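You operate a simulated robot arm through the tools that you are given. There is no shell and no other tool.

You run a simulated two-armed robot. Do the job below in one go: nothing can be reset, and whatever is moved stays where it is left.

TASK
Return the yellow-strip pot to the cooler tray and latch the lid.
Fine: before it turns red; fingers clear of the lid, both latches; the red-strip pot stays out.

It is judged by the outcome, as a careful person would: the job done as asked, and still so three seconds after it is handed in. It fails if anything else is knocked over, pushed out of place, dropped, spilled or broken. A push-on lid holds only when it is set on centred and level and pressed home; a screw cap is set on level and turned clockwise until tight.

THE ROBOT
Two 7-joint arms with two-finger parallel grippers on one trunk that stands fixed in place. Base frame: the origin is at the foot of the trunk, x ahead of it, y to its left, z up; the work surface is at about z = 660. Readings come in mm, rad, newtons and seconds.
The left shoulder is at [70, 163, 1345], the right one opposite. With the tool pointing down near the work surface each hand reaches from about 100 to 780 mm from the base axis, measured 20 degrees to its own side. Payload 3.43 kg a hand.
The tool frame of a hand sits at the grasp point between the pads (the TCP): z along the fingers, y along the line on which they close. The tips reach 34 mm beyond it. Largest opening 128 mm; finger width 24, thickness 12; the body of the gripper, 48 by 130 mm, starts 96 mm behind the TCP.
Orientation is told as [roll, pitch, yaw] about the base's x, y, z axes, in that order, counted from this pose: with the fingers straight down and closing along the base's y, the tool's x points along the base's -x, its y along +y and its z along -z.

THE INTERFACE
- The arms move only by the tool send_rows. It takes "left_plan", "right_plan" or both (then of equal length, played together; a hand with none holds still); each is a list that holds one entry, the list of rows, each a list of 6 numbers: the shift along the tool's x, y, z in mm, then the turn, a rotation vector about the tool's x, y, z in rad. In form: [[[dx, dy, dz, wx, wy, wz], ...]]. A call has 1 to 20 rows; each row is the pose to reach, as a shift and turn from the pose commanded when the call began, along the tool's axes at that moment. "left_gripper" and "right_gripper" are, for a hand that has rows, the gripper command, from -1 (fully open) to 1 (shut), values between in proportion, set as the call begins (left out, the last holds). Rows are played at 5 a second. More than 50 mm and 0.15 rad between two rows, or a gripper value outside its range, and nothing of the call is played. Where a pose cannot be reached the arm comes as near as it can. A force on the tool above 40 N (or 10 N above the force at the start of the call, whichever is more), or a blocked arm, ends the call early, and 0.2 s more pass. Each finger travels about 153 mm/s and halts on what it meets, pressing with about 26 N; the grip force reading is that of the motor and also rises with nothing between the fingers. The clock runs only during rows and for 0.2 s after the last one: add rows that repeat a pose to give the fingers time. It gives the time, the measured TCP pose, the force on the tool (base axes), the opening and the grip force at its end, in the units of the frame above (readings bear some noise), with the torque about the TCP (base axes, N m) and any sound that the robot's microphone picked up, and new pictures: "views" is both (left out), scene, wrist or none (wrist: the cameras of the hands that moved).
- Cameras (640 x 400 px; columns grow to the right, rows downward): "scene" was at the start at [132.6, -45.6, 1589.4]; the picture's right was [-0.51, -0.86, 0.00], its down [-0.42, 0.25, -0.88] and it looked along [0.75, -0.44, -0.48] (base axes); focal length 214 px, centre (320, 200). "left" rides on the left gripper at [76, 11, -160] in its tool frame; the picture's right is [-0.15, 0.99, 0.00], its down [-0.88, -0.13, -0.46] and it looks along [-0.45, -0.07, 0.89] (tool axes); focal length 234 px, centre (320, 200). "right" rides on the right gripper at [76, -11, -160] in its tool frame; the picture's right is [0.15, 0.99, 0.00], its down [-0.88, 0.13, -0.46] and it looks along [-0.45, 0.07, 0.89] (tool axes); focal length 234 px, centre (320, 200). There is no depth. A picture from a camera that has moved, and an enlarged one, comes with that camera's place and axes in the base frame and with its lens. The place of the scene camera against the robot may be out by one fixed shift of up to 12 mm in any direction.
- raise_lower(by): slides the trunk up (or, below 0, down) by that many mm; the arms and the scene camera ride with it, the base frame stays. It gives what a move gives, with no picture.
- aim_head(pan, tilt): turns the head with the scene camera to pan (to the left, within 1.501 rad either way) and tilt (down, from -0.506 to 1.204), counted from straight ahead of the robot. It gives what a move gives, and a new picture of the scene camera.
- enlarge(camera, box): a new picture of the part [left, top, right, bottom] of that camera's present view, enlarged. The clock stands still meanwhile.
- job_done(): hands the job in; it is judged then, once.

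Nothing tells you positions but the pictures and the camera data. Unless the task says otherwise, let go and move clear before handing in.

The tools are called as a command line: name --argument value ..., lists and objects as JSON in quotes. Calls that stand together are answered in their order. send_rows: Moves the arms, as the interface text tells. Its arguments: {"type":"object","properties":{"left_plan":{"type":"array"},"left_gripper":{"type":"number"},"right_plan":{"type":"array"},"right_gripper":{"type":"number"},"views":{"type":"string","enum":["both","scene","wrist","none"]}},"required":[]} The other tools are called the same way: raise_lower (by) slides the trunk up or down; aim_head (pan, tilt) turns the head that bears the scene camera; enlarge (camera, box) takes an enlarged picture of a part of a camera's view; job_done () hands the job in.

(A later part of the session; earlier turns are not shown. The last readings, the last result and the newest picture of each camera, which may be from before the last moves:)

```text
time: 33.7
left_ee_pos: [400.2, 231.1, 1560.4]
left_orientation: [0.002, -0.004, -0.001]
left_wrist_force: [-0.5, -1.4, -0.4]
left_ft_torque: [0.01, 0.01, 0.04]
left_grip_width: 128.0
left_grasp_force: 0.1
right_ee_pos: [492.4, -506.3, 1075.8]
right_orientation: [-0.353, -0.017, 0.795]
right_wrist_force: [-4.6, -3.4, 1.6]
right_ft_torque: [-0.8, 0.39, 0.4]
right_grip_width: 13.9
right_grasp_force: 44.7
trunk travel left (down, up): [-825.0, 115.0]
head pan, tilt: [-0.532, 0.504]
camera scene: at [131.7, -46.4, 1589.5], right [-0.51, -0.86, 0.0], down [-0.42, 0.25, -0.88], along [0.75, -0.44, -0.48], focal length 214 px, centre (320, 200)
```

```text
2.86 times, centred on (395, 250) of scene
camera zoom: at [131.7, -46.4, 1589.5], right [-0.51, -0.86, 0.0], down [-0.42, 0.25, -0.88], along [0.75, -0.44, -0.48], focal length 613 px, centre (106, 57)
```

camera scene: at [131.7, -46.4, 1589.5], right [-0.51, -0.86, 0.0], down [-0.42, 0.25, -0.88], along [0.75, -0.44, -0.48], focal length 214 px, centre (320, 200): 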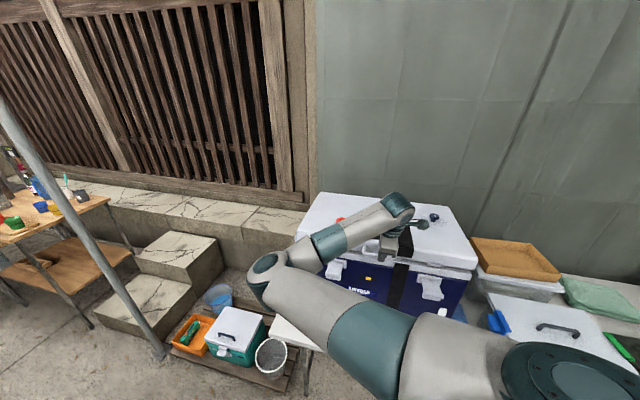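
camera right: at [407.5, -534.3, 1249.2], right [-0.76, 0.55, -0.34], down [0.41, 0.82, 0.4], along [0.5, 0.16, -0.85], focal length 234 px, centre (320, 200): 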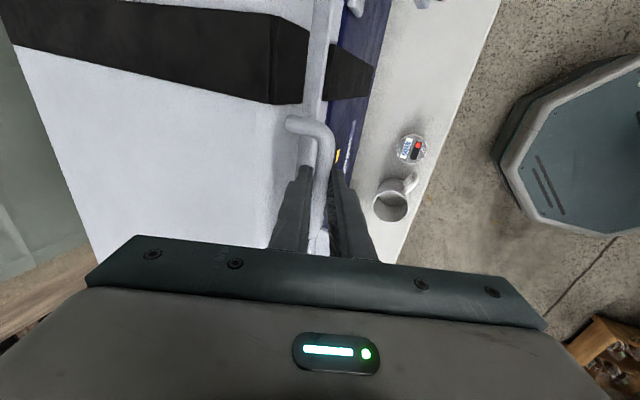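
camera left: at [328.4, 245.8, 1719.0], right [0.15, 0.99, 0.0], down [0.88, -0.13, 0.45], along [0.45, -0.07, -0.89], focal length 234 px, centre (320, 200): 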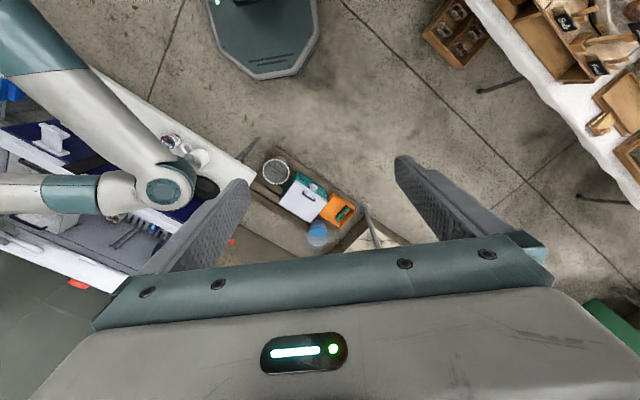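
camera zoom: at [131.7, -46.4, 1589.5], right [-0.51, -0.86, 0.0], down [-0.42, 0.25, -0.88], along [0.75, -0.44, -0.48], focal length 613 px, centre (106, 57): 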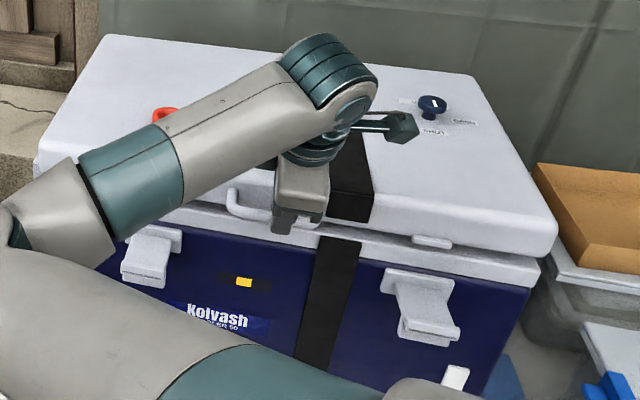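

The lid is nearly seated. I'm pressing down a few more millimetres until it meets the rim.

send_rows --right_plan '[[[0, 2.2, 4.5, 0, 0, 0], [0, 4, 9, 0, 0, 0], [0, 5.5, 13, 0, 0, 0]]]' --right_gripper 1 --views "scene"

enlarge --camera "scene" --box '[300, 180, 490, 320]'

```text
time: 34.5
left_ee_pos: [401.0, 230.5, 1559.9]
left_orientation: [0.001, -0.002, -0.001]
left_wrist_force: [-0.7, -0.2, 0.7]
left_ft_torque: [0.01, -0.04, -0.03]
left_grip_width: 127.6
left_grasp_force: 0.0
right_ee_pos: [491.9, -505.7, 1062.0]
right_orientation: [-0.352, -0.019, 0.795]
right_wrist_force: [-5.0, -8.0, 0.1]
right_ft_torque: [-0.92, 0.5, 0.34]
right_grip_width: 13.7
right_grasp_force: 45.3
trunk travel left (down, up): [-825.0, 115.0]
head pan, tilt: [-0.532, 0.504]
camera scene: at [131.8, -46.9, 1589.5], right [-0.51, -0.86, 0.0], down [-0.42, 0.25, -0.88], along [0.75, -0.44, -0.48], focal length 214 px, centre (320, 200)
```

scene: 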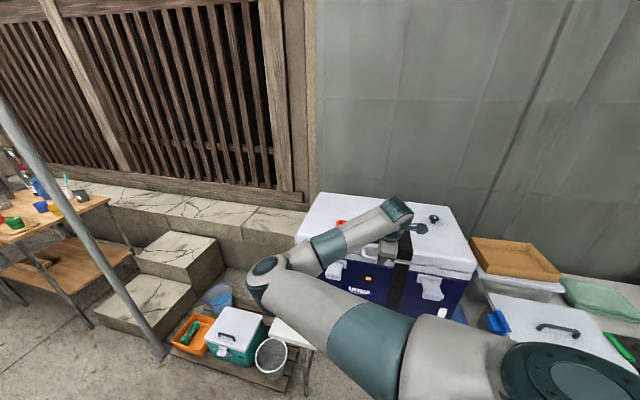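

```text
2.86 times, centred on (395, 250) of scene
camera zoom: at [131.8, -46.9, 1589.5], right [-0.51, -0.86, 0.0], down [-0.42, 0.25, -0.88], along [0.75, -0.44, -0.48], focal length 613 px, centre (106, 57)
```

zoom: 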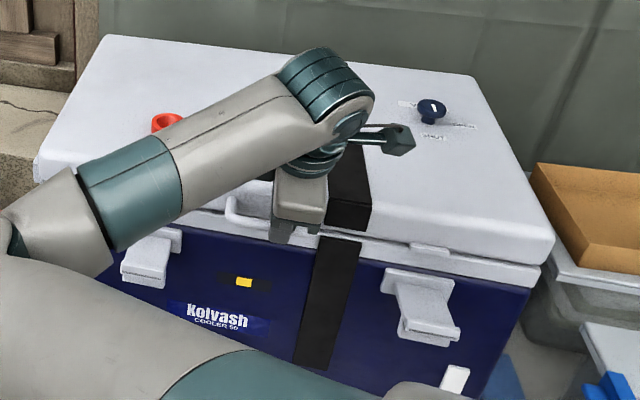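

The lid looks nearly flush but there is no vertical reaction yet. I'm taking another small step down.

send_rows --right_plan '[[[0, 1.7, 4.7, 0, 0, 0], [0, 3.4, 9.4, 0, 0, 0]]]' --right_gripper 1 --views "both"

enlarge --camera "scene" --box '[300, 180, 490, 320]'

```text
time: 35.1
left_ee_pos: [399.2, 234.6, 1560.3]
left_orientation: [-0.002, -0.002, -0.001]
left_wrist_force: [-1.1, 0.1, 0.0]
left_ft_torque: [-0.02, -0.03, -0.01]
left_grip_width: 127.8
left_grasp_force: 0.1
right_ee_pos: [492.8, -505.8, 1061.3]
right_orientation: [-0.37, -0.016, 0.795]
right_wrist_force: [-11.7, 0.1, 15.9]
right_ft_torque: [0.63, -0.34, 1.11]
right_grip_width: 13.5
right_grasp_force: 45.3
trunk travel left (down, up): [-825.0, 115.0]
head pan, tilt: [-0.532, 0.504]
stopped in row 2 (right hand): the force on the tool passed its limit at 45 N (the readings are from after the stop); the commanded pose is now the measured one
camera scene: at [128.8, -43.2, 1589.8], right [-0.51, -0.86, 0.0], down [-0.41, 0.24, -0.88], along [0.76, -0.44, -0.48], focal length 214 px, centre (320, 200)
camera right: at [402.5, -529.0, 1213.1], right [-0.76, 0.54, -0.36], down [0.41, 0.83, 0.39], along [0.51, 0.15, -0.85], focal length 234 px, centre (320, 200)
```

scene: 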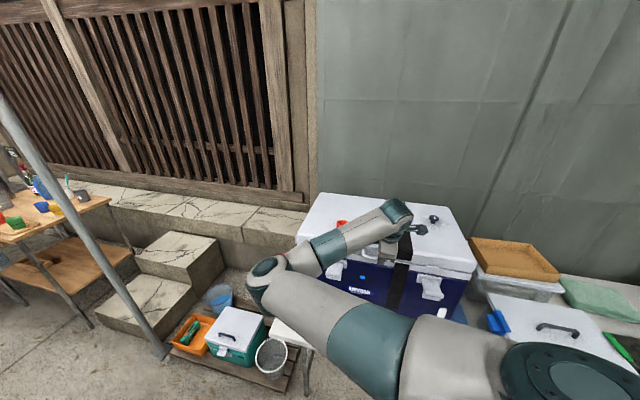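
right: 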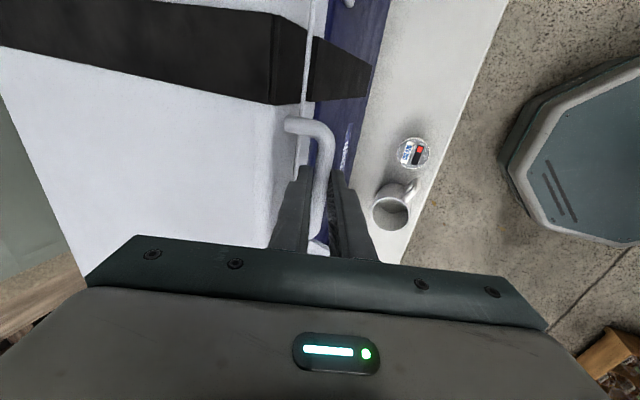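

```text
2.86 times, centred on (395, 250) of scene
camera zoom: at [128.8, -43.2, 1589.8], right [-0.51, -0.86, 0.0], down [-0.41, 0.24, -0.88], along [0.76, -0.44, -0.48], focal length 613 px, centre (106, 57)
```

zoom: 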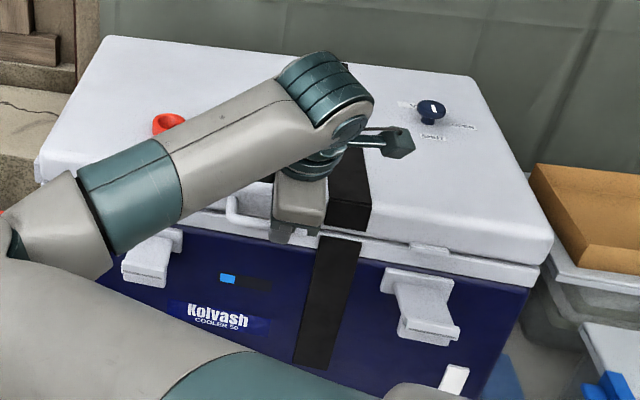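

The lid has seated: the force jumped on contact, and the indicator on the cooler front changed from yellow to blue. Now the latches, so I'm zooming in on both.

enlarge --camera "scene" --box '[400, 245, 470, 315]'

enlarge --camera "scene" --box '[320, 235, 380, 295]'

enlarge --camera "left" --box '[0, 60, 220, 300]'

```text
5.71 times, centred on (435, 280) of scene
camera zoom: at [128.8, -43.2, 1589.8], right [-0.51, -0.86, 0.0], down [-0.41, 0.24, -0.88], along [0.76, -0.44, -0.48], focal length 1226 px, centre (-337, -257)
```

zoom: 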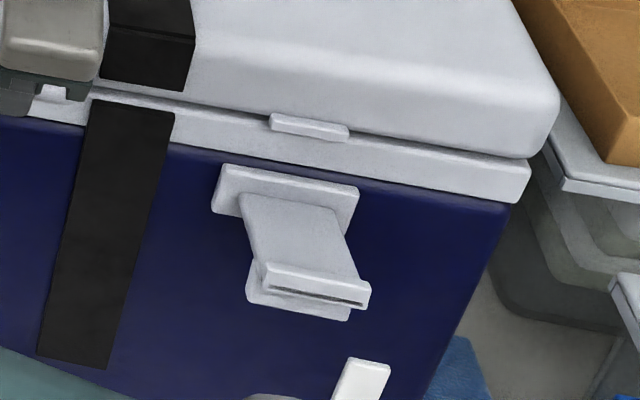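

```text
6.67 times, centred on (350, 265) of scene
camera zoom: at [128.8, -43.2, 1589.8], right [-0.51, -0.86, 0.0], down [-0.41, 0.24, -0.88], along [0.76, -0.44, -0.48], focal length 1430 px, centre (120, -233)
```

zoom: 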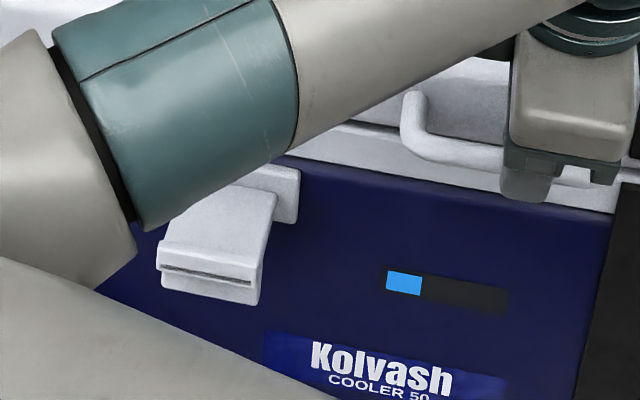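

```text
1.67 times, centred on (110, 180) of left
camera zoom: at [321.9, 246.6, 1720.5], right [0.15, 0.99, 0.0], down [0.88, -0.13, 0.46], along [0.45, -0.07, -0.89], focal length 390 px, centre (670, 233)
```

zoom: 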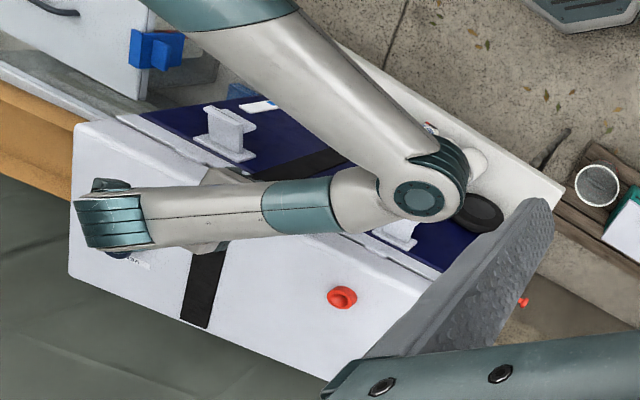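

Each latch is a flap that sticks straight out from the front face, hinged near z 957, and the matching catch is on the lid edge above it. I'm releasing the handle, backing off along the finger direction, then going to look at the right-hand latch.

send_rows --right_plan '[[[0, 0, 0, 0, 0, 0], [0, 0, 0, 0, 0, 0], [0, 0, -15, 0, 0, 0], [0, 0, -55, 0, 0, 0], [0, 0, -105, 0, 0, 0]]]' --right_gripper 0.45 --views "both"

```text
time: 36.3
left_ee_pos: [400.4, 234.0, 1561.4]
left_orientation: [-0.002, 0.0, 0.0]
left_wrist_force: [0.4, -0.1, 0.2]
left_ft_torque: [-0.01, 0.0, 0.0]
left_grip_width: 128.3
left_grasp_force: 0.0
right_ee_pos: [465.5, -480.0, 1158.8]
right_orientation: [-0.366, -0.017, 0.798]
right_wrist_force: [0.4, 0.2, 1.1]
right_ft_torque: [-0.03, 0.02, -0.01]
right_grip_width: 35.3
right_grasp_force: 0.1
trunk travel left (down, up): [-825.0, 115.0]
head pan, tilt: [-0.532, 0.504]
camera scene: at [130.8, -44.1, 1589.5], right [-0.51, -0.86, 0.0], down [-0.42, 0.24, -0.88], along [0.75, -0.44, -0.48], focal length 214 px, centre (320, 200)
camera right: at [375.3, -503.1, 1311.1], right [-0.76, 0.54, -0.36], down [0.41, 0.82, 0.39], along [0.51, 0.15, -0.85], focal length 234 px, centre (320, 200)
```

scene: 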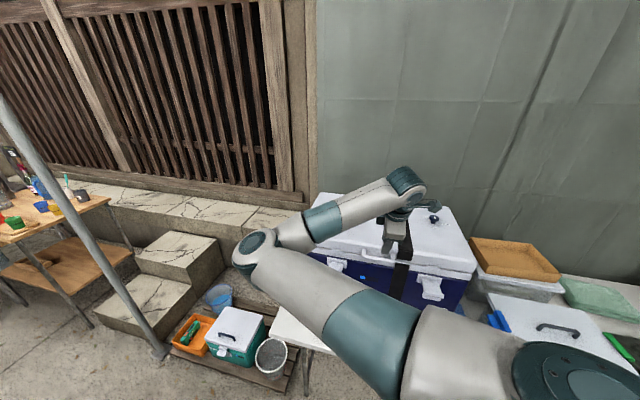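
right: 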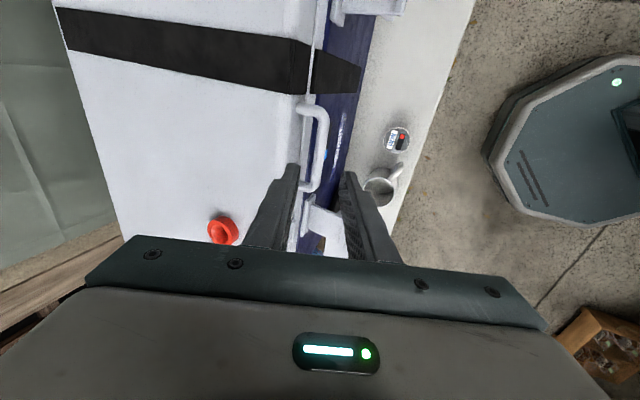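

The lid stays closed and the handle is free. I'm turning the hand back to vertical, parallel to the front, and moving over the right-hand latch.

send_rows --right_plan '[[[15, 3.6, 3, -0.024, 0.024, 0.129], [30, 7.3, 6, -0.048, 0.048, 0.259], [45, 10.9, 9, -0.072, 0.072, 0.388], [61, 14.6, 12, -0.096, 0.096, 0.517], [76, 18.2, 15, -0.12, 0.12, 0.647], [91, 21.9, 18, -0.1435, 0.1435, 0.776], [106, 25.5, 21, -0.167, 0.167, 0.905], [121, 29.1, 24, -0.191, 0.191, 1.035], [136, 32.8, 27, -0.215, 0.215, 1.164], [152, 36.4, 30, -0.239, 0.239, 1.293], [167, 40, 33, -0.263, 0.263, 1.423], [182, 43.7, 35.8, -0.287, 0.287, 1.552]]]' --right_gripper -0.5 --views "both"

enlarge --camera "right" --box '[220, 80, 520, 280]'

```text
time: 38.9
left_ee_pos: [402.4, 230.0, 1559.2]
left_orientation: [0.001, 0.001, -0.002]
left_wrist_force: [-0.8, 0.0, -0.2]
left_ft_torque: [0.01, -0.02, 0.0]
left_grip_width: 127.9
left_grasp_force: 0.0
right_ee_pos: [319.6, -594.8, 1105.2]
right_orientation: [0.017, 0.0, -0.776]
right_wrist_force: [0.0, -0.6, 0.3]
right_ft_torque: [0.03, 0.05, 0.0]
right_grip_width: 96.1
right_grasp_force: 0.0
trunk travel left (down, up): [-825.0, 115.0]
head pan, tilt: [-0.532, 0.504]
camera scene: at [132.2, -46.8, 1589.4], right [-0.51, -0.86, 0.0], down [-0.42, 0.25, -0.88], along [0.75, -0.44, -0.48], focal length 214 px, centre (320, 200)
camera right: at [254.2, -552.4, 1263.5], right [0.59, 0.81, 0.02], down [0.71, -0.53, 0.46], along [0.38, -0.26, -0.89], focal length 234 px, centre (320, 200)
```

scene: 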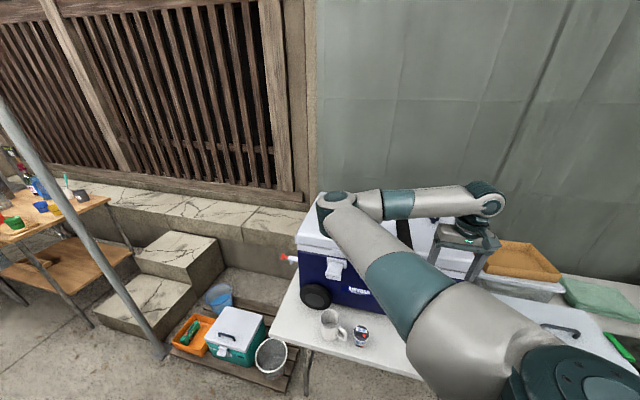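
right: 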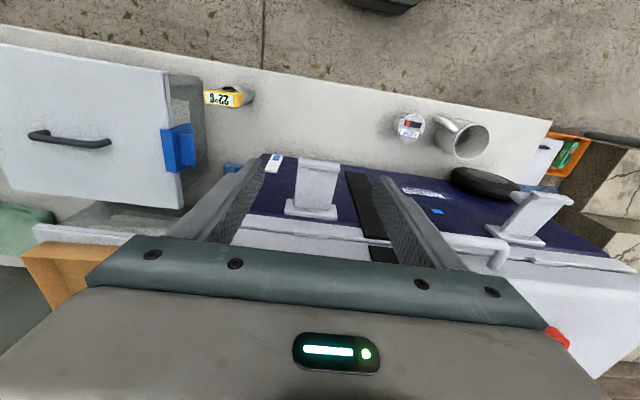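

```text
2.00 times, centred on (370, 180) of right
camera zoom: at [254.2, -552.4, 1263.5], right [0.59, 0.81, 0.02], down [0.71, -0.53, 0.46], along [0.38, -0.26, -0.89], focal length 468 px, centre (220, 240)
```

zoom: 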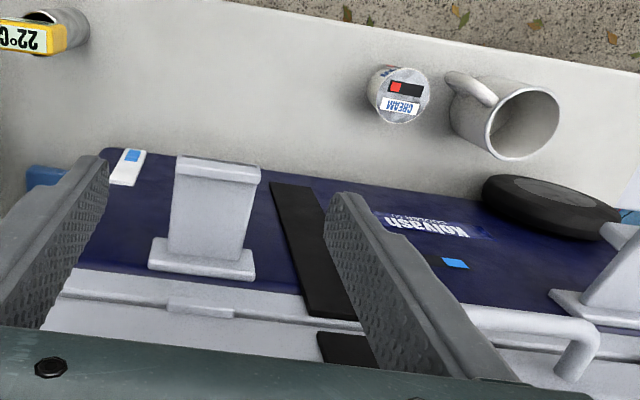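

The view is clear. The right flap's end is about 62 mm wide, centred near e1 -210, at about z 953. I'll straddle it with vertical fingers, pinch it by its sides and swing it up, so I'm descending around it now.

send_rows --right_plan '[[[-12, 1, 40, 0, 0, -0.01], [-23, 2, 85, 0, 0, -0.017], [-23, 2, 133, 0, 0, -0.017]]]' --right_gripper -0.5 --views "wrist"

enlarge --camera "right" --box '[220, 80, 460, 270]'

```text
time: 39.7
left_ee_pos: [402.4, 232.3, 1560.5]
left_orientation: [-0.001, 0.0, -0.001]
left_wrist_force: [-0.6, 0.2, 0.3]
left_ft_torque: [-0.01, -0.03, -0.01]
left_grip_width: 128.2
left_grasp_force: 0.1
right_ee_pos: [336.8, -604.7, 968.8]
right_orientation: [0.016, -0.001, -0.758]
right_wrist_force: [0.2, -0.9, 0.4]
right_ft_torque: [0.01, 0.02, 0.01]
right_grip_width: 96.1
right_grasp_force: 0.0
trunk travel left (down, up): [-825.0, 115.0]
head pan, tilt: [-0.532, 0.504]
camera right: at [271.1, -562.7, 1128.2], right [0.57, 0.82, 0.02], down [0.72, -0.52, 0.46], along [0.38, -0.25, -0.89], focal length 234 px, centre (320, 200)
```

right: 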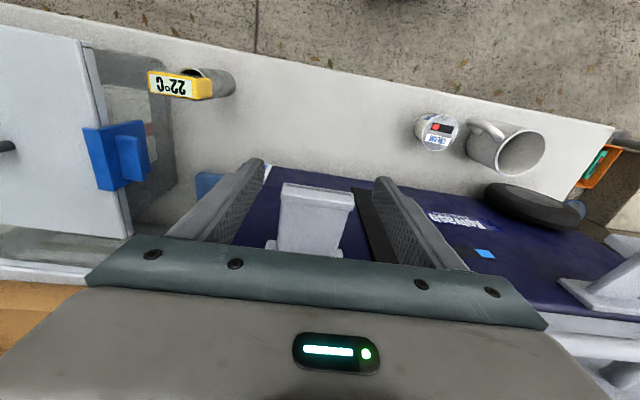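

```text
2.11 times, centred on (340, 175) of right
camera zoom: at [271.1, -562.7, 1128.2], right [0.57, 0.82, 0.02], down [0.72, -0.52, 0.46], along [0.38, -0.25, -0.89], focal length 493 px, centre (278, 253)
```

zoom: 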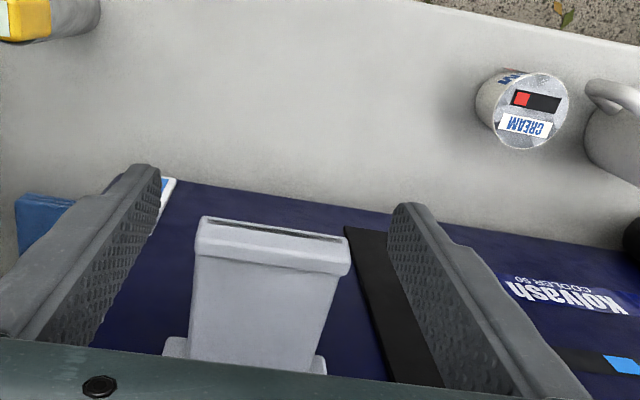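

The flap end sits cleanly between the fingers. I'm moving 5 mm further in and closing on its sides.

send_rows --right_plan '[[[-5, -1, 0, 0, 0, 0]]]' --right_gripper -0.5 --views "none"

send_rows --right_plan '[[[0, 0, 0, 0, 0, 0], [0, 0, 0, 0, 0, 0]]]' --right_gripper 1 --views "wrist"

```text
time: 40.1
left_ee_pos: [401.6, 231.9, 1560.2]
left_orientation: [-0.002, 0.001, 0.0]
left_wrist_force: [-0.1, 0.4, -0.2]
left_ft_torque: [0.03, -0.02, 0.03]
left_grip_width: 127.8
left_grasp_force: 0.1
right_ee_pos: [341.0, -608.5, 969.5]
right_orientation: [0.018, 0.0, -0.757]
right_wrist_force: [-0.9, -0.3, 0.4]
right_ft_torque: [0.01, -0.04, 0.01]
right_grip_width: 95.9
right_grasp_force: 0.1
trunk travel left (down, up): [-825.0, 115.0]
head pan, tilt: [-0.532, 0.504]
```

```text
time: 40.7
left_ee_pos: [401.6, 230.6, 1560.3]
left_orientation: [0.001, 0.0, -0.002]
left_wrist_force: [0.1, -1.2, 0.8]
left_ft_torque: [0.01, -0.01, 0.01]
left_grip_width: 128.0
left_grasp_force: 0.1
right_ee_pos: [340.1, -608.7, 968.9]
right_orientation: [0.016, 0.0, -0.758]
right_wrist_force: [-1.6, -3.7, -0.8]
right_ft_torque: [-1.24, 1.3, -0.67]
right_grip_width: 56.5
right_grasp_force: 45.2
trunk travel left (down, up): [-825.0, 115.0]
head pan, tilt: [-0.532, 0.504]
camera right: at [274.2, -566.9, 1128.9], right [0.57, 0.82, 0.01], down [0.72, -0.52, 0.46], along [0.38, -0.25, -0.89], focal length 234 px, centre (320, 200)
```

right: 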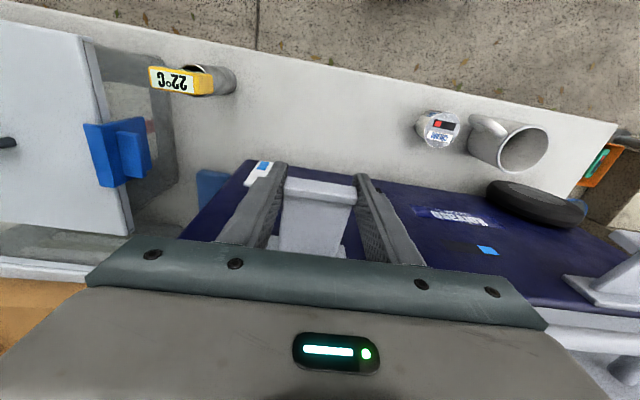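

The flap end is gripped. I'm swinging it upward along its hinge arc, the first half of the way.

send_rows --right_plan '[[[0, 0, -18.3, 0, 0, 0], [-4.8, 0, -36, 0, 0, 0], [-14, 0, -51.8, 0, 0, 0]]]' --right_gripper 1 --views "wrist"

enlarge --camera "right" --box '[200, 80, 440, 270]'

```text
time: 41.5
left_ee_pos: [402.7, 228.2, 1560.7]
left_orientation: [0.003, 0.0, -0.003]
left_wrist_force: [-0.5, 0.4, 0.5]
left_ft_torque: [0.0, -0.02, -0.01]
left_grip_width: 128.1
left_grasp_force: 0.1
right_ee_pos: [351.5, -620.5, 1019.4]
right_orientation: [0.02, 0.001, -0.758]
right_wrist_force: [-1.2, -5.2, -25.9]
right_ft_torque: [0.25, 1.39, -0.82]
right_grip_width: 56.4
right_grasp_force: 44.7
trunk travel left (down, up): [-825.0, 115.0]
head pan, tilt: [-0.532, 0.504]
camera right: at [285.9, -579.9, 1179.1], right [0.57, 0.82, 0.02], down [0.72, -0.52, 0.46], along [0.38, -0.25, -0.89], focal length 234 px, centre (320, 200)
```

right: 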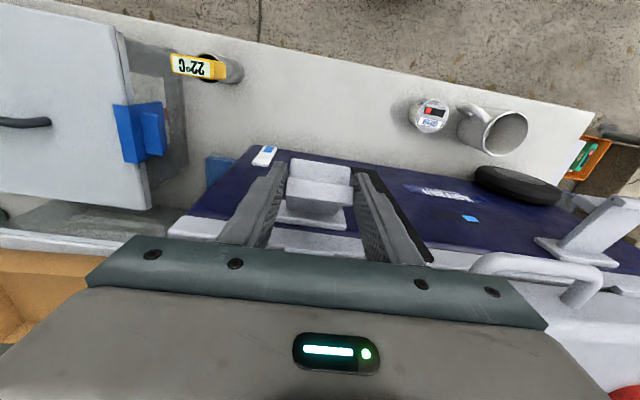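

```text
2.11 times, centred on (320, 175) of right
camera zoom: at [285.9, -579.9, 1179.1], right [0.57, 0.82, 0.02], down [0.72, -0.52, 0.46], along [0.38, -0.25, -0.89], focal length 493 px, centre (320, 253)
```

zoom: 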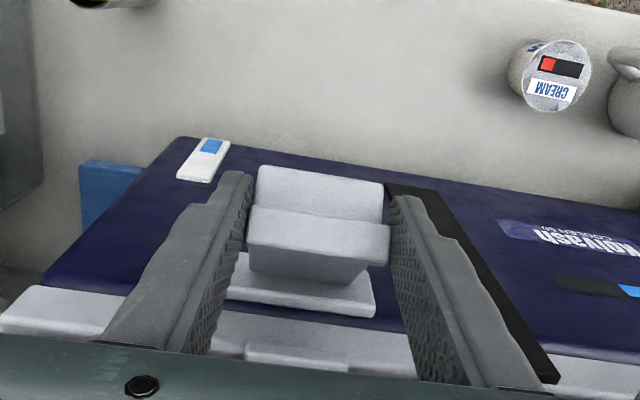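

The flap is rising, with about 26 N of resistance. I'm continuing with the arc pulled slightly inward.

send_rows --right_plan '[[[-8, 0, -5.5, 0, 0, 0], [-15, 0, -10.2, 0, 0, 0], [-23, 0, -14.8, 0, 0, 0], [-30, 0, -18, 0, 0, 0]]]' --right_gripper 1 --views "wrist"

enlarge --camera "right" --box '[200, 80, 440, 270]'

```text
time: 42.5
left_ee_pos: [399.7, 229.7, 1560.6]
left_orientation: [0.0, -0.001, -0.001]
left_wrist_force: [0.0, 1.0, 1.3]
left_ft_torque: [0.03, 0.04, -0.01]
left_grip_width: 128.0
left_grasp_force: 0.1
right_ee_pos: [372.3, -640.5, 1041.1]
right_orientation: [0.017, -0.001, -0.759]
right_wrist_force: [-18.2, 4.2, -11.5]
right_ft_torque: [0.99, 1.26, -0.72]
right_grip_width: 55.8
right_grasp_force: 44.9
trunk travel left (down, up): [-825.0, 115.0]
head pan, tilt: [-0.532, 0.504]
camera right: at [305.1, -598.7, 1200.7], right [0.57, 0.82, 0.02], down [0.72, -0.52, 0.46], along [0.38, -0.25, -0.89], focal length 234 px, centre (320, 200)
```

right: 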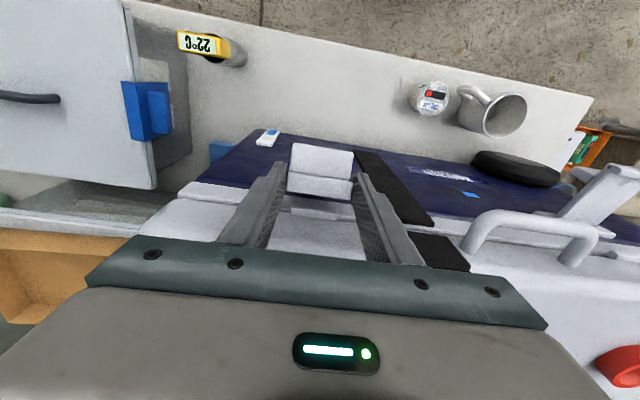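

```text
2.11 times, centred on (320, 175) of right
camera zoom: at [305.1, -598.7, 1200.7], right [0.57, 0.82, 0.02], down [0.72, -0.52, 0.46], along [0.38, -0.25, -0.89], focal length 493 px, centre (320, 253)
```

zoom: 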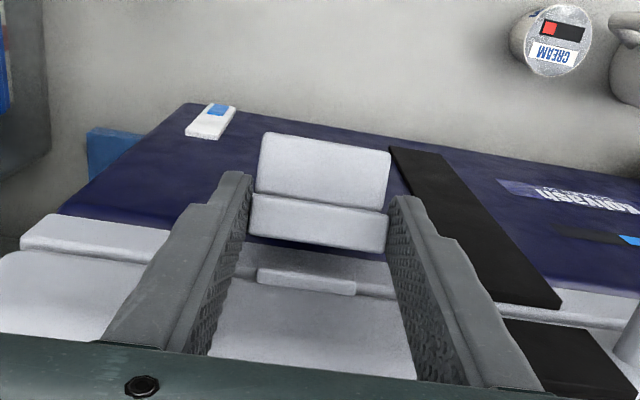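

The flap is about three-quarters up, facing the catch. I'm continuing toward the lid.

send_rows --right_plan '[[[-6, 0, -2.5, 0, 0, 0], [-12, 0, -4, 0, 0, 0], [-18, 0, -5, 0, 0, 0]]]' --right_gripper 1 --views "wrist"

enlarge --camera "right" --box '[200, 80, 440, 270]'

```text
time: 43.3
left_ee_pos: [398.4, 229.7, 1560.4]
left_orientation: [0.001, -0.002, -0.001]
left_wrist_force: [0.6, -0.6, -0.2]
left_ft_torque: [-0.02, -0.04, 0.02]
left_grip_width: 128.0
left_grasp_force: 0.0
right_ee_pos: [384.1, -652.7, 1047.7]
right_orientation: [0.018, -0.001, -0.76]
right_wrist_force: [-21.4, 1.6, -10.1]
right_ft_torque: [0.82, 1.43, -0.64]
right_grip_width: 55.9
right_grasp_force: 45.0
trunk travel left (down, up): [-825.0, 115.0]
head pan, tilt: [-0.532, 0.504]
camera right: at [318.1, -611.8, 1206.2], right [0.57, 0.82, 0.02], down [0.72, -0.52, 0.46], along [0.38, -0.25, -0.89], focal length 234 px, centre (320, 200)
```

right: 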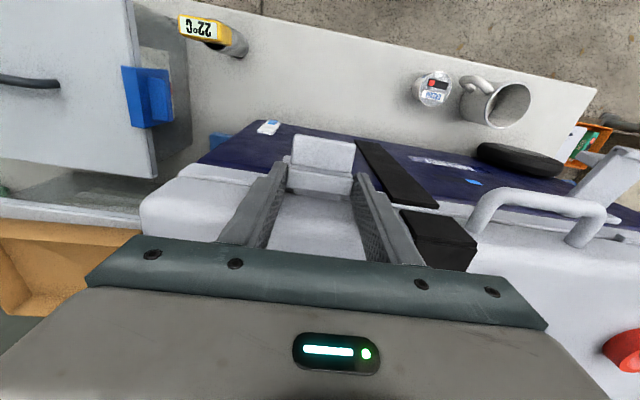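

```text
2.11 times, centred on (320, 175) of right
camera zoom: at [318.1, -611.8, 1206.2], right [0.57, 0.82, 0.02], down [0.72, -0.52, 0.46], along [0.38, -0.25, -0.89], focal length 493 px, centre (320, 253)
```

zoom: 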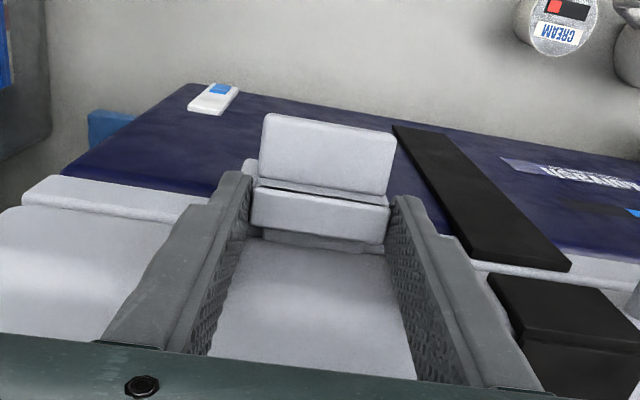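

The flap end is now against the catch. I'm pressing it home and listening for a click.

send_rows --right_plan '[[[-4, 0, 0, 0, 0, 0], [-8, 0, 0, 0, 0, 0], [-12, 0, 0, 0, 0, 0]]]' --right_gripper 1 --views "wrist"

enlarge --camera "right" --box '[200, 80, 440, 270]'

```text
time: 44.0
left_ee_pos: [398.6, 234.3, 1560.1]
left_orientation: [-0.001, -0.002, 0.0]
left_wrist_force: [-0.3, -0.4, 0.0]
left_ft_torque: [0.01, 0.03, 0.04]
left_grip_width: 127.9
left_grasp_force: 0.0
right_ee_pos: [386.2, -655.7, 1046.5]
right_orientation: [0.015, 0.009, -0.768]
right_wrist_force: [-20.9, 5.8, 7.7]
right_ft_torque: [-0.34, -1.22, -1.14]
right_grip_width: 55.9
right_grasp_force: 44.8
trunk travel left (down, up): [-825.0, 115.0]
head pan, tilt: [-0.532, 0.504]
stopped in row 3 (right hand): the force on the tool passed its limit at 43 N (the readings are from after the stop); the commanded pose is now the measured one
camera right: at [322.3, -614.1, 1207.3], right [0.58, 0.81, 0.02], down [0.72, -0.52, 0.45], along [0.37, -0.25, -0.89], focal length 234 px, centre (320, 200)
```

right: 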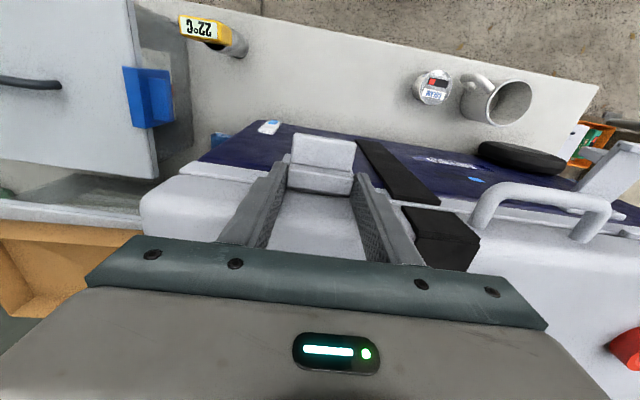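

```text
2.11 times, centred on (320, 175) of right
camera zoom: at [322.3, -614.1, 1207.3], right [0.58, 0.81, 0.02], down [0.72, -0.52, 0.45], along [0.37, -0.25, -0.89], focal length 493 px, centre (320, 253)
```

zoom: 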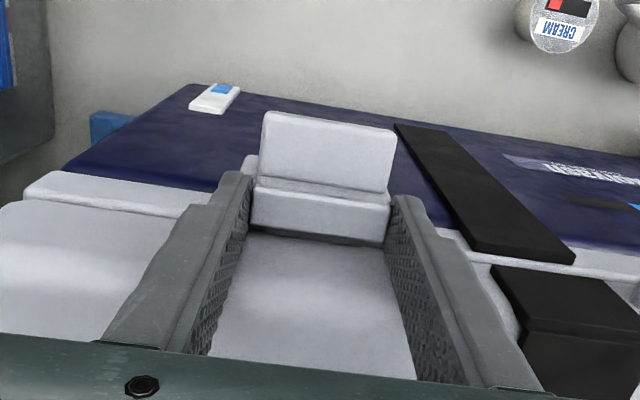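

The flap met the lid and the force passed 40 N. I'm opening the fingers to see whether it stays latched.

send_rows --right_plan '[[[0, 0, 0, 0, 0, 0], [0, 0, 0, 0, 0, 0]]]' --right_gripper -0.35 --views "wrist"

enlarge --camera "right" --box '[200, 80, 440, 270]'

```text
time: 44.5
left_ee_pos: [398.4, 236.2, 1559.4]
left_orientation: [-0.004, -0.003, -0.001]
left_wrist_force: [0.3, 0.1, -1.0]
left_ft_torque: [0.0, -0.01, 0.0]
left_grip_width: 128.0
left_grasp_force: 0.1
right_ee_pos: [387.3, -652.5, 1046.7]
right_orientation: [0.018, 0.005, -0.764]
right_wrist_force: [-6.6, 26.5, -0.2]
right_ft_torque: [-0.4, -0.14, -1.13]
right_grip_width: 77.7
right_grasp_force: 0.1
trunk travel left (down, up): [-825.0, 115.0]
head pan, tilt: [-0.532, 0.504]
camera right: at [323.2, -611.8, 1207.3], right [0.58, 0.82, 0.02], down [0.72, -0.52, 0.45], along [0.38, -0.25, -0.89], focal length 234 px, centre (320, 200)
```

right: 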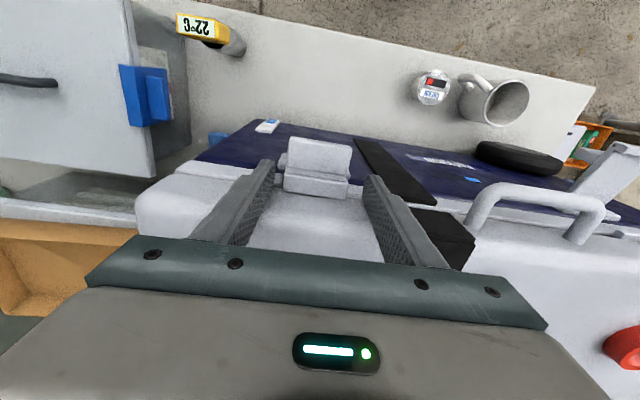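

```text
2.11 times, centred on (320, 175) of right
camera zoom: at [323.2, -611.8, 1207.3], right [0.58, 0.82, 0.02], down [0.72, -0.52, 0.45], along [0.38, -0.25, -0.89], focal length 493 px, centre (320, 253)
```

zoom: 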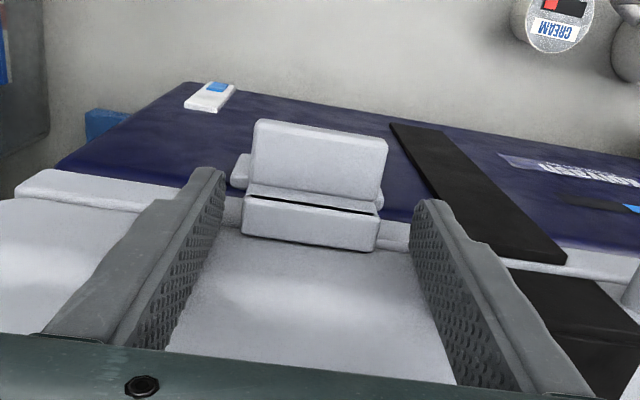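

The flap stays up by itself, but a finger is leaning on the lid front. I'm backing the hand away from the cooler and up to inspect the latch.

send_rows --right_plan '[[[15, 0, 0, 0, 0, 0], [45, 0, -10, 0, 0, 0], [75, 0, -35, 0, 0, 0]]]' --right_gripper -0.35 --views "both"

enlarge --camera "right" --box '[230, 120, 430, 270]'

enlarge --camera "scene" --box '[390, 230, 480, 310]'

```text
time: 45.4
left_ee_pos: [400.3, 234.8, 1560.3]
left_orientation: [-0.002, -0.002, 0.001]
left_wrist_force: [-0.2, 1.2, -0.1]
left_ft_torque: [-0.02, -0.04, 0.01]
left_grip_width: 128.2
left_grasp_force: 0.1
right_ee_pos: [336.3, -601.7, 1082.6]
right_orientation: [0.016, 0.005, -0.759]
right_wrist_force: [-0.6, 0.6, -0.3]
right_ft_torque: [-0.02, -0.02, -0.03]
right_grip_width: 86.5
right_grasp_force: 0.0
trunk travel left (down, up): [-825.0, 115.0]
head pan, tilt: [-0.532, 0.504]
camera scene: at [131.5, -42.7, 1589.6], right [-0.51, -0.86, 0.0], down [-0.42, 0.24, -0.88], along [0.75, -0.44, -0.48], focal length 214 px, centre (320, 200)
camera right: at [271.4, -561.2, 1242.2], right [0.58, 0.82, 0.02], down [0.72, -0.52, 0.45], along [0.38, -0.25, -0.89], focal length 234 px, centre (320, 200)
```

scene: 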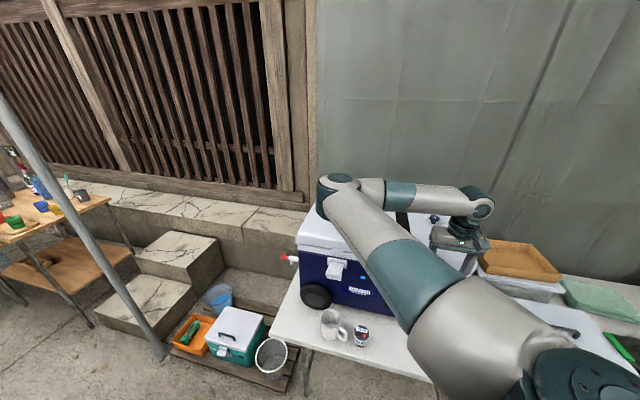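
right: 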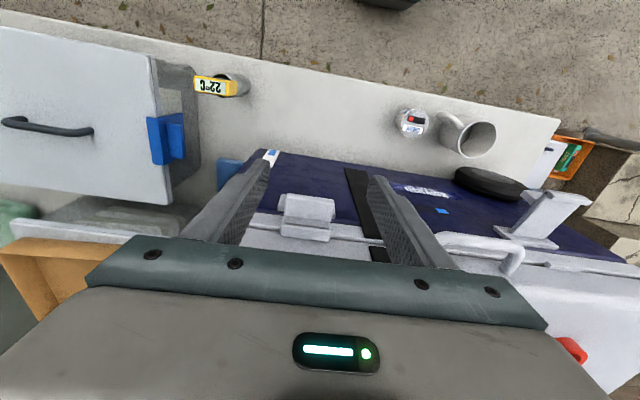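

```text
2.67 times, centred on (330, 195) of right
camera zoom: at [271.4, -561.2, 1242.2], right [0.58, 0.82, 0.02], down [0.72, -0.52, 0.45], along [0.38, -0.25, -0.89], focal length 624 px, centre (293, 213)
```

zoom: 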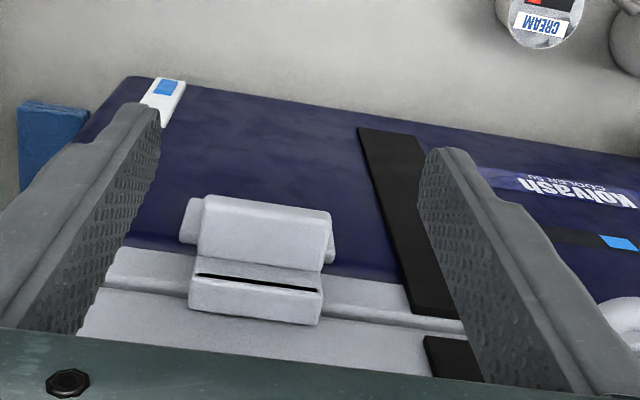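

```text
5.00 times, centred on (435, 270) of scene
camera zoom: at [131.5, -42.7, 1589.6], right [-0.51, -0.86, 0.0], down [-0.42, 0.24, -0.88], along [0.75, -0.44, -0.48], focal length 1072 px, centre (-255, -150)
```

zoom: 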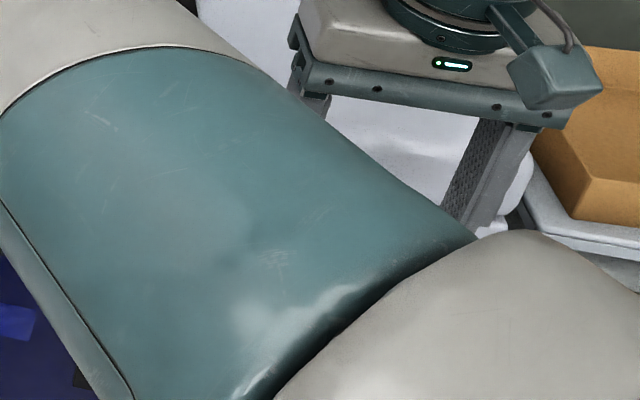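

The flap is vertical over the catch, but my earlier push may have been taken by the fingers on the lid. I'm pressing the flap head squarely with closed fingers to make sure it is home.

send_rows --right_plan '[[[0, -5, 25, 0, 0, 0], [-10, -5, 47, 0, 0, 0], [-32, -5, 47, 0, 0, 0], [-42, -5, 47, 0, 0, 0], [-47, -5, 47, 0, 0, 0], [-52, -5, 47, 0, 0, 0], [-57, -5, 47, 0, 0, 0]]]' --right_gripper 1 --views "wrist"

enlarge --camera "right" --box '[230, 120, 430, 270]'

```text
time: 46.4
left_ee_pos: [399.3, 234.7, 1560.7]
left_orientation: [-0.002, -0.003, -0.002]
left_wrist_force: [0.7, 0.1, 0.6]
left_ft_torque: [0.07, 0.0, 0.02]
left_grip_width: 128.0
left_grasp_force: 0.1
right_ee_pos: [354.9, -630.0, 1033.2]
right_orientation: [0.019, 0.028, -0.765]
right_wrist_force: [-18.3, 22.7, 12.7]
right_ft_torque: [0.48, 0.34, 0.0]
right_grip_width: 0.1
right_grasp_force: 26.2
trunk travel left (down, up): [-825.0, 115.0]
head pan, tilt: [-0.532, 0.504]
stopped in row 5 (right hand): the force on the tool passed its limit at 44 N (the readings are from after the stop); the commanded pose is now the measured one
camera right: at [292.5, -591.7, 1195.5], right [0.58, 0.81, 0.02], down [0.73, -0.53, 0.43], along [0.36, -0.23, -0.9], focal length 234 px, centre (320, 200)
```

right: 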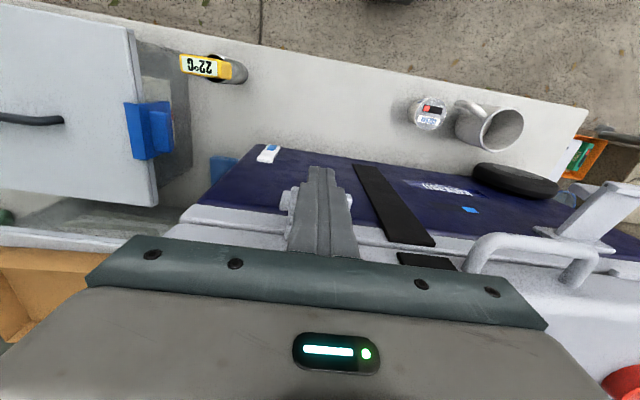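

```text
2.67 times, centred on (330, 195) of right
camera zoom: at [292.5, -591.7, 1195.5], right [0.58, 0.81, 0.02], down [0.73, -0.53, 0.43], along [0.36, -0.23, -0.9], focal length 624 px, centre (293, 213)
```

zoom: 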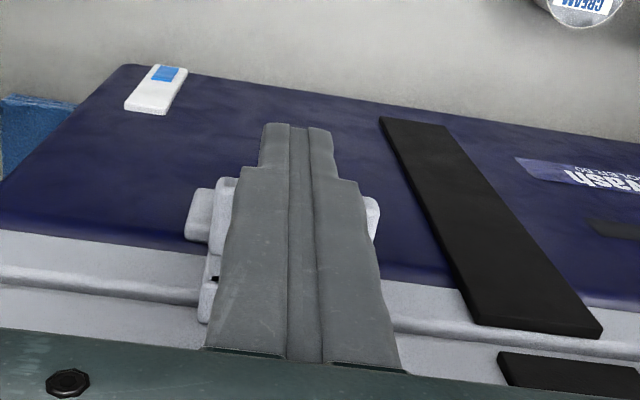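

I pressed the flap head with over 40 N. I'm backing away to see its final position.

send_rows --right_plan '[[[20, 0, 0, 0, 0, 0], [50, 0, -20, 0, 0, 0], [60, 0, -55, 0, 0, 0]]]' --right_gripper -0.5 --views "wrist"

enlarge --camera "right" --box '[250, 130, 400, 260]'

```text
time: 47.2
left_ee_pos: [400.0, 234.3, 1559.9]
left_orientation: [-0.002, -0.001, 0.001]
left_wrist_force: [0.3, -0.5, -0.4]
left_ft_torque: [-0.01, -0.04, 0.02]
left_grip_width: 128.3
left_grasp_force: 0.1
right_ee_pos: [315.5, -593.5, 1089.6]
right_orientation: [0.017, 0.02, -0.762]
right_wrist_force: [0.7, 0.7, -0.3]
right_ft_torque: [0.0, 0.01, -0.04]
right_grip_width: 96.0
right_grasp_force: 0.0
trunk travel left (down, up): [-825.0, 115.0]
head pan, tilt: [-0.532, 0.504]
camera right: at [251.9, -553.1, 1249.4], right [0.58, 0.82, 0.02], down [0.73, -0.53, 0.44], along [0.37, -0.24, -0.9], focal length 234 px, centre (320, 200)
```

right: 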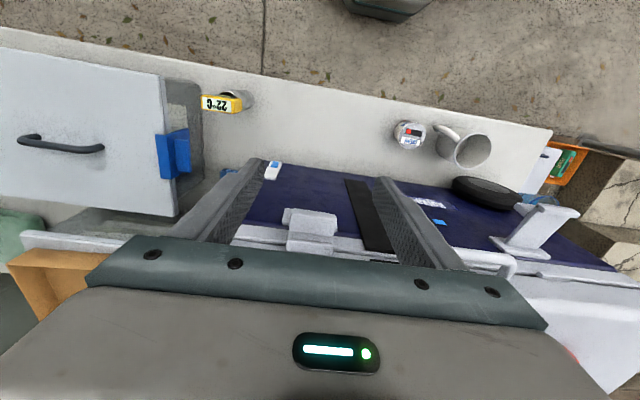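

```text
3.08 times, centred on (325, 195) of right
camera zoom: at [251.9, -553.1, 1249.4], right [0.58, 0.82, 0.02], down [0.73, -0.53, 0.44], along [0.37, -0.24, -0.9], focal length 720 px, centre (305, 215)
```

zoom: 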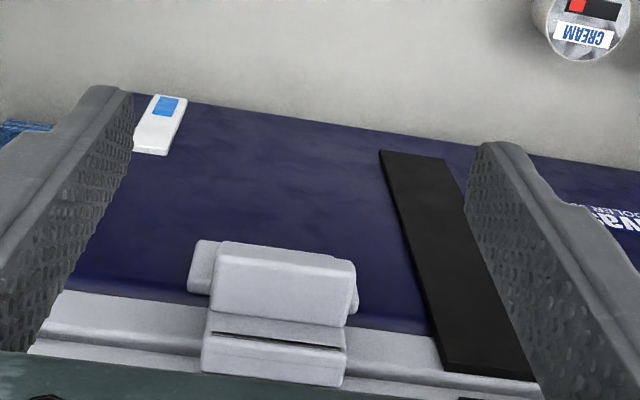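

The right latch is up and hooked over the lid catch. I'm moving the hand along the front to the left latch, staying above and clear of the lid handle.

send_rows --right_plan '[[[5, 40, -15, 0, -0.013, 0], [5, 85, -20, 0, -0.026, 0], [5, 130, -20, 0, -0.026, 0], [5, 175, -20, 0, -0.026, 0], [5, 220, -20, 0, -0.026, 0], [5, 265, -20, 0, -0.026, 0], [3, 308, -20, 0, -0.026, 0], [0, 342, -20, 0, -0.026, 0]]]' --right_gripper -0.5 --views "both"

enlarge --camera "right" --box '[200, 80, 460, 270]'

enlarge --camera "scene" --box '[380, 220, 500, 320]'

```text
time: 49.0
left_ee_pos: [402.1, 233.4, 1558.9]
left_orientation: [-0.002, 0.001, -0.001]
left_wrist_force: [0.3, -0.5, 0.3]
left_ft_torque: [-0.01, 0.02, -0.01]
left_grip_width: 127.9
left_grasp_force: 0.2
right_ee_pos: [564.9, -381.2, 1106.8]
right_orientation: [0.018, -0.003, -0.765]
right_wrist_force: [0.1, -0.5, -0.1]
right_ft_torque: [-0.02, 0.03, 0.06]
right_grip_width: 96.1
right_grasp_force: 0.0
right hand out of reach, approached as far as the arm can: row 7, 8
trunk travel left (down, up): [-825.0, 115.0]
head pan, tilt: [-0.532, 0.504]
camera scene: at [133.0, -44.3, 1589.4], right [-0.51, -0.86, 0.0], down [-0.42, 0.24, -0.88], along [0.75, -0.44, -0.48], focal length 214 px, centre (320, 200)
camera right: at [498.9, -339.7, 1265.0], right [0.58, 0.82, 0.02], down [0.72, -0.52, 0.46], along [0.38, -0.25, -0.89], focal length 234 px, centre (320, 200)
```

scene: 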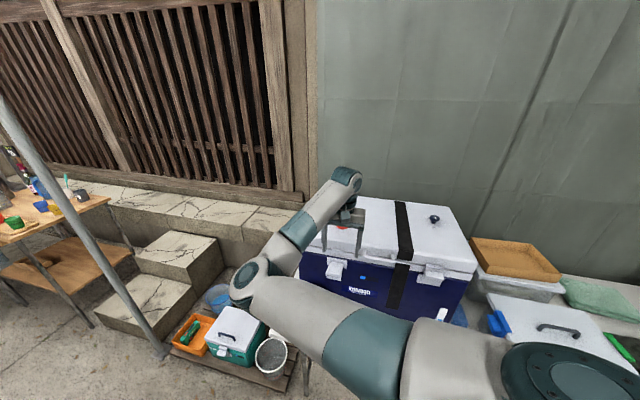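
right: 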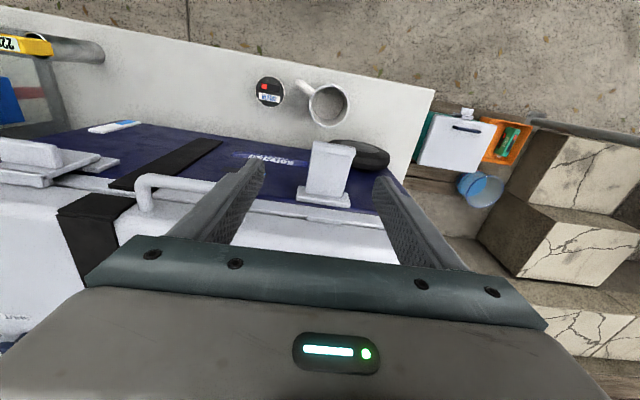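

```text
2.11 times, centred on (330, 175) of right
camera zoom: at [498.9, -339.7, 1265.0], right [0.58, 0.82, 0.02], down [0.72, -0.52, 0.46], along [0.38, -0.25, -0.89], focal length 493 px, centre (299, 253)
```

zoom: 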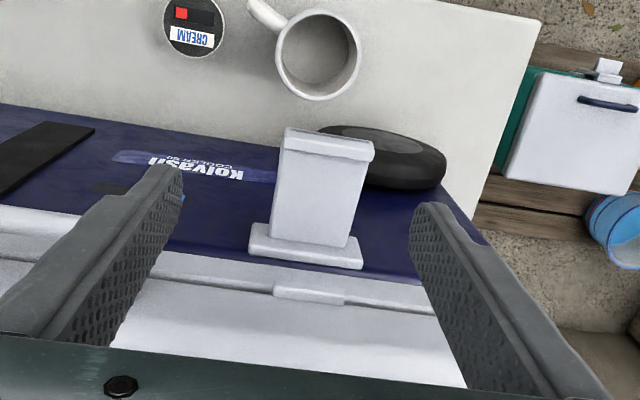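

```text
4.00 times, centred on (440, 270) of scene
camera zoom: at [133.0, -44.3, 1589.4], right [-0.51, -0.86, 0.0], down [-0.42, 0.24, -0.88], along [0.75, -0.44, -0.48], focal length 858 px, centre (-160, -80)
```

zoom: 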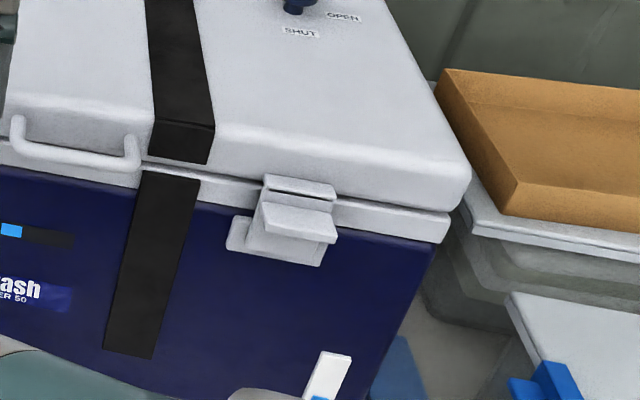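

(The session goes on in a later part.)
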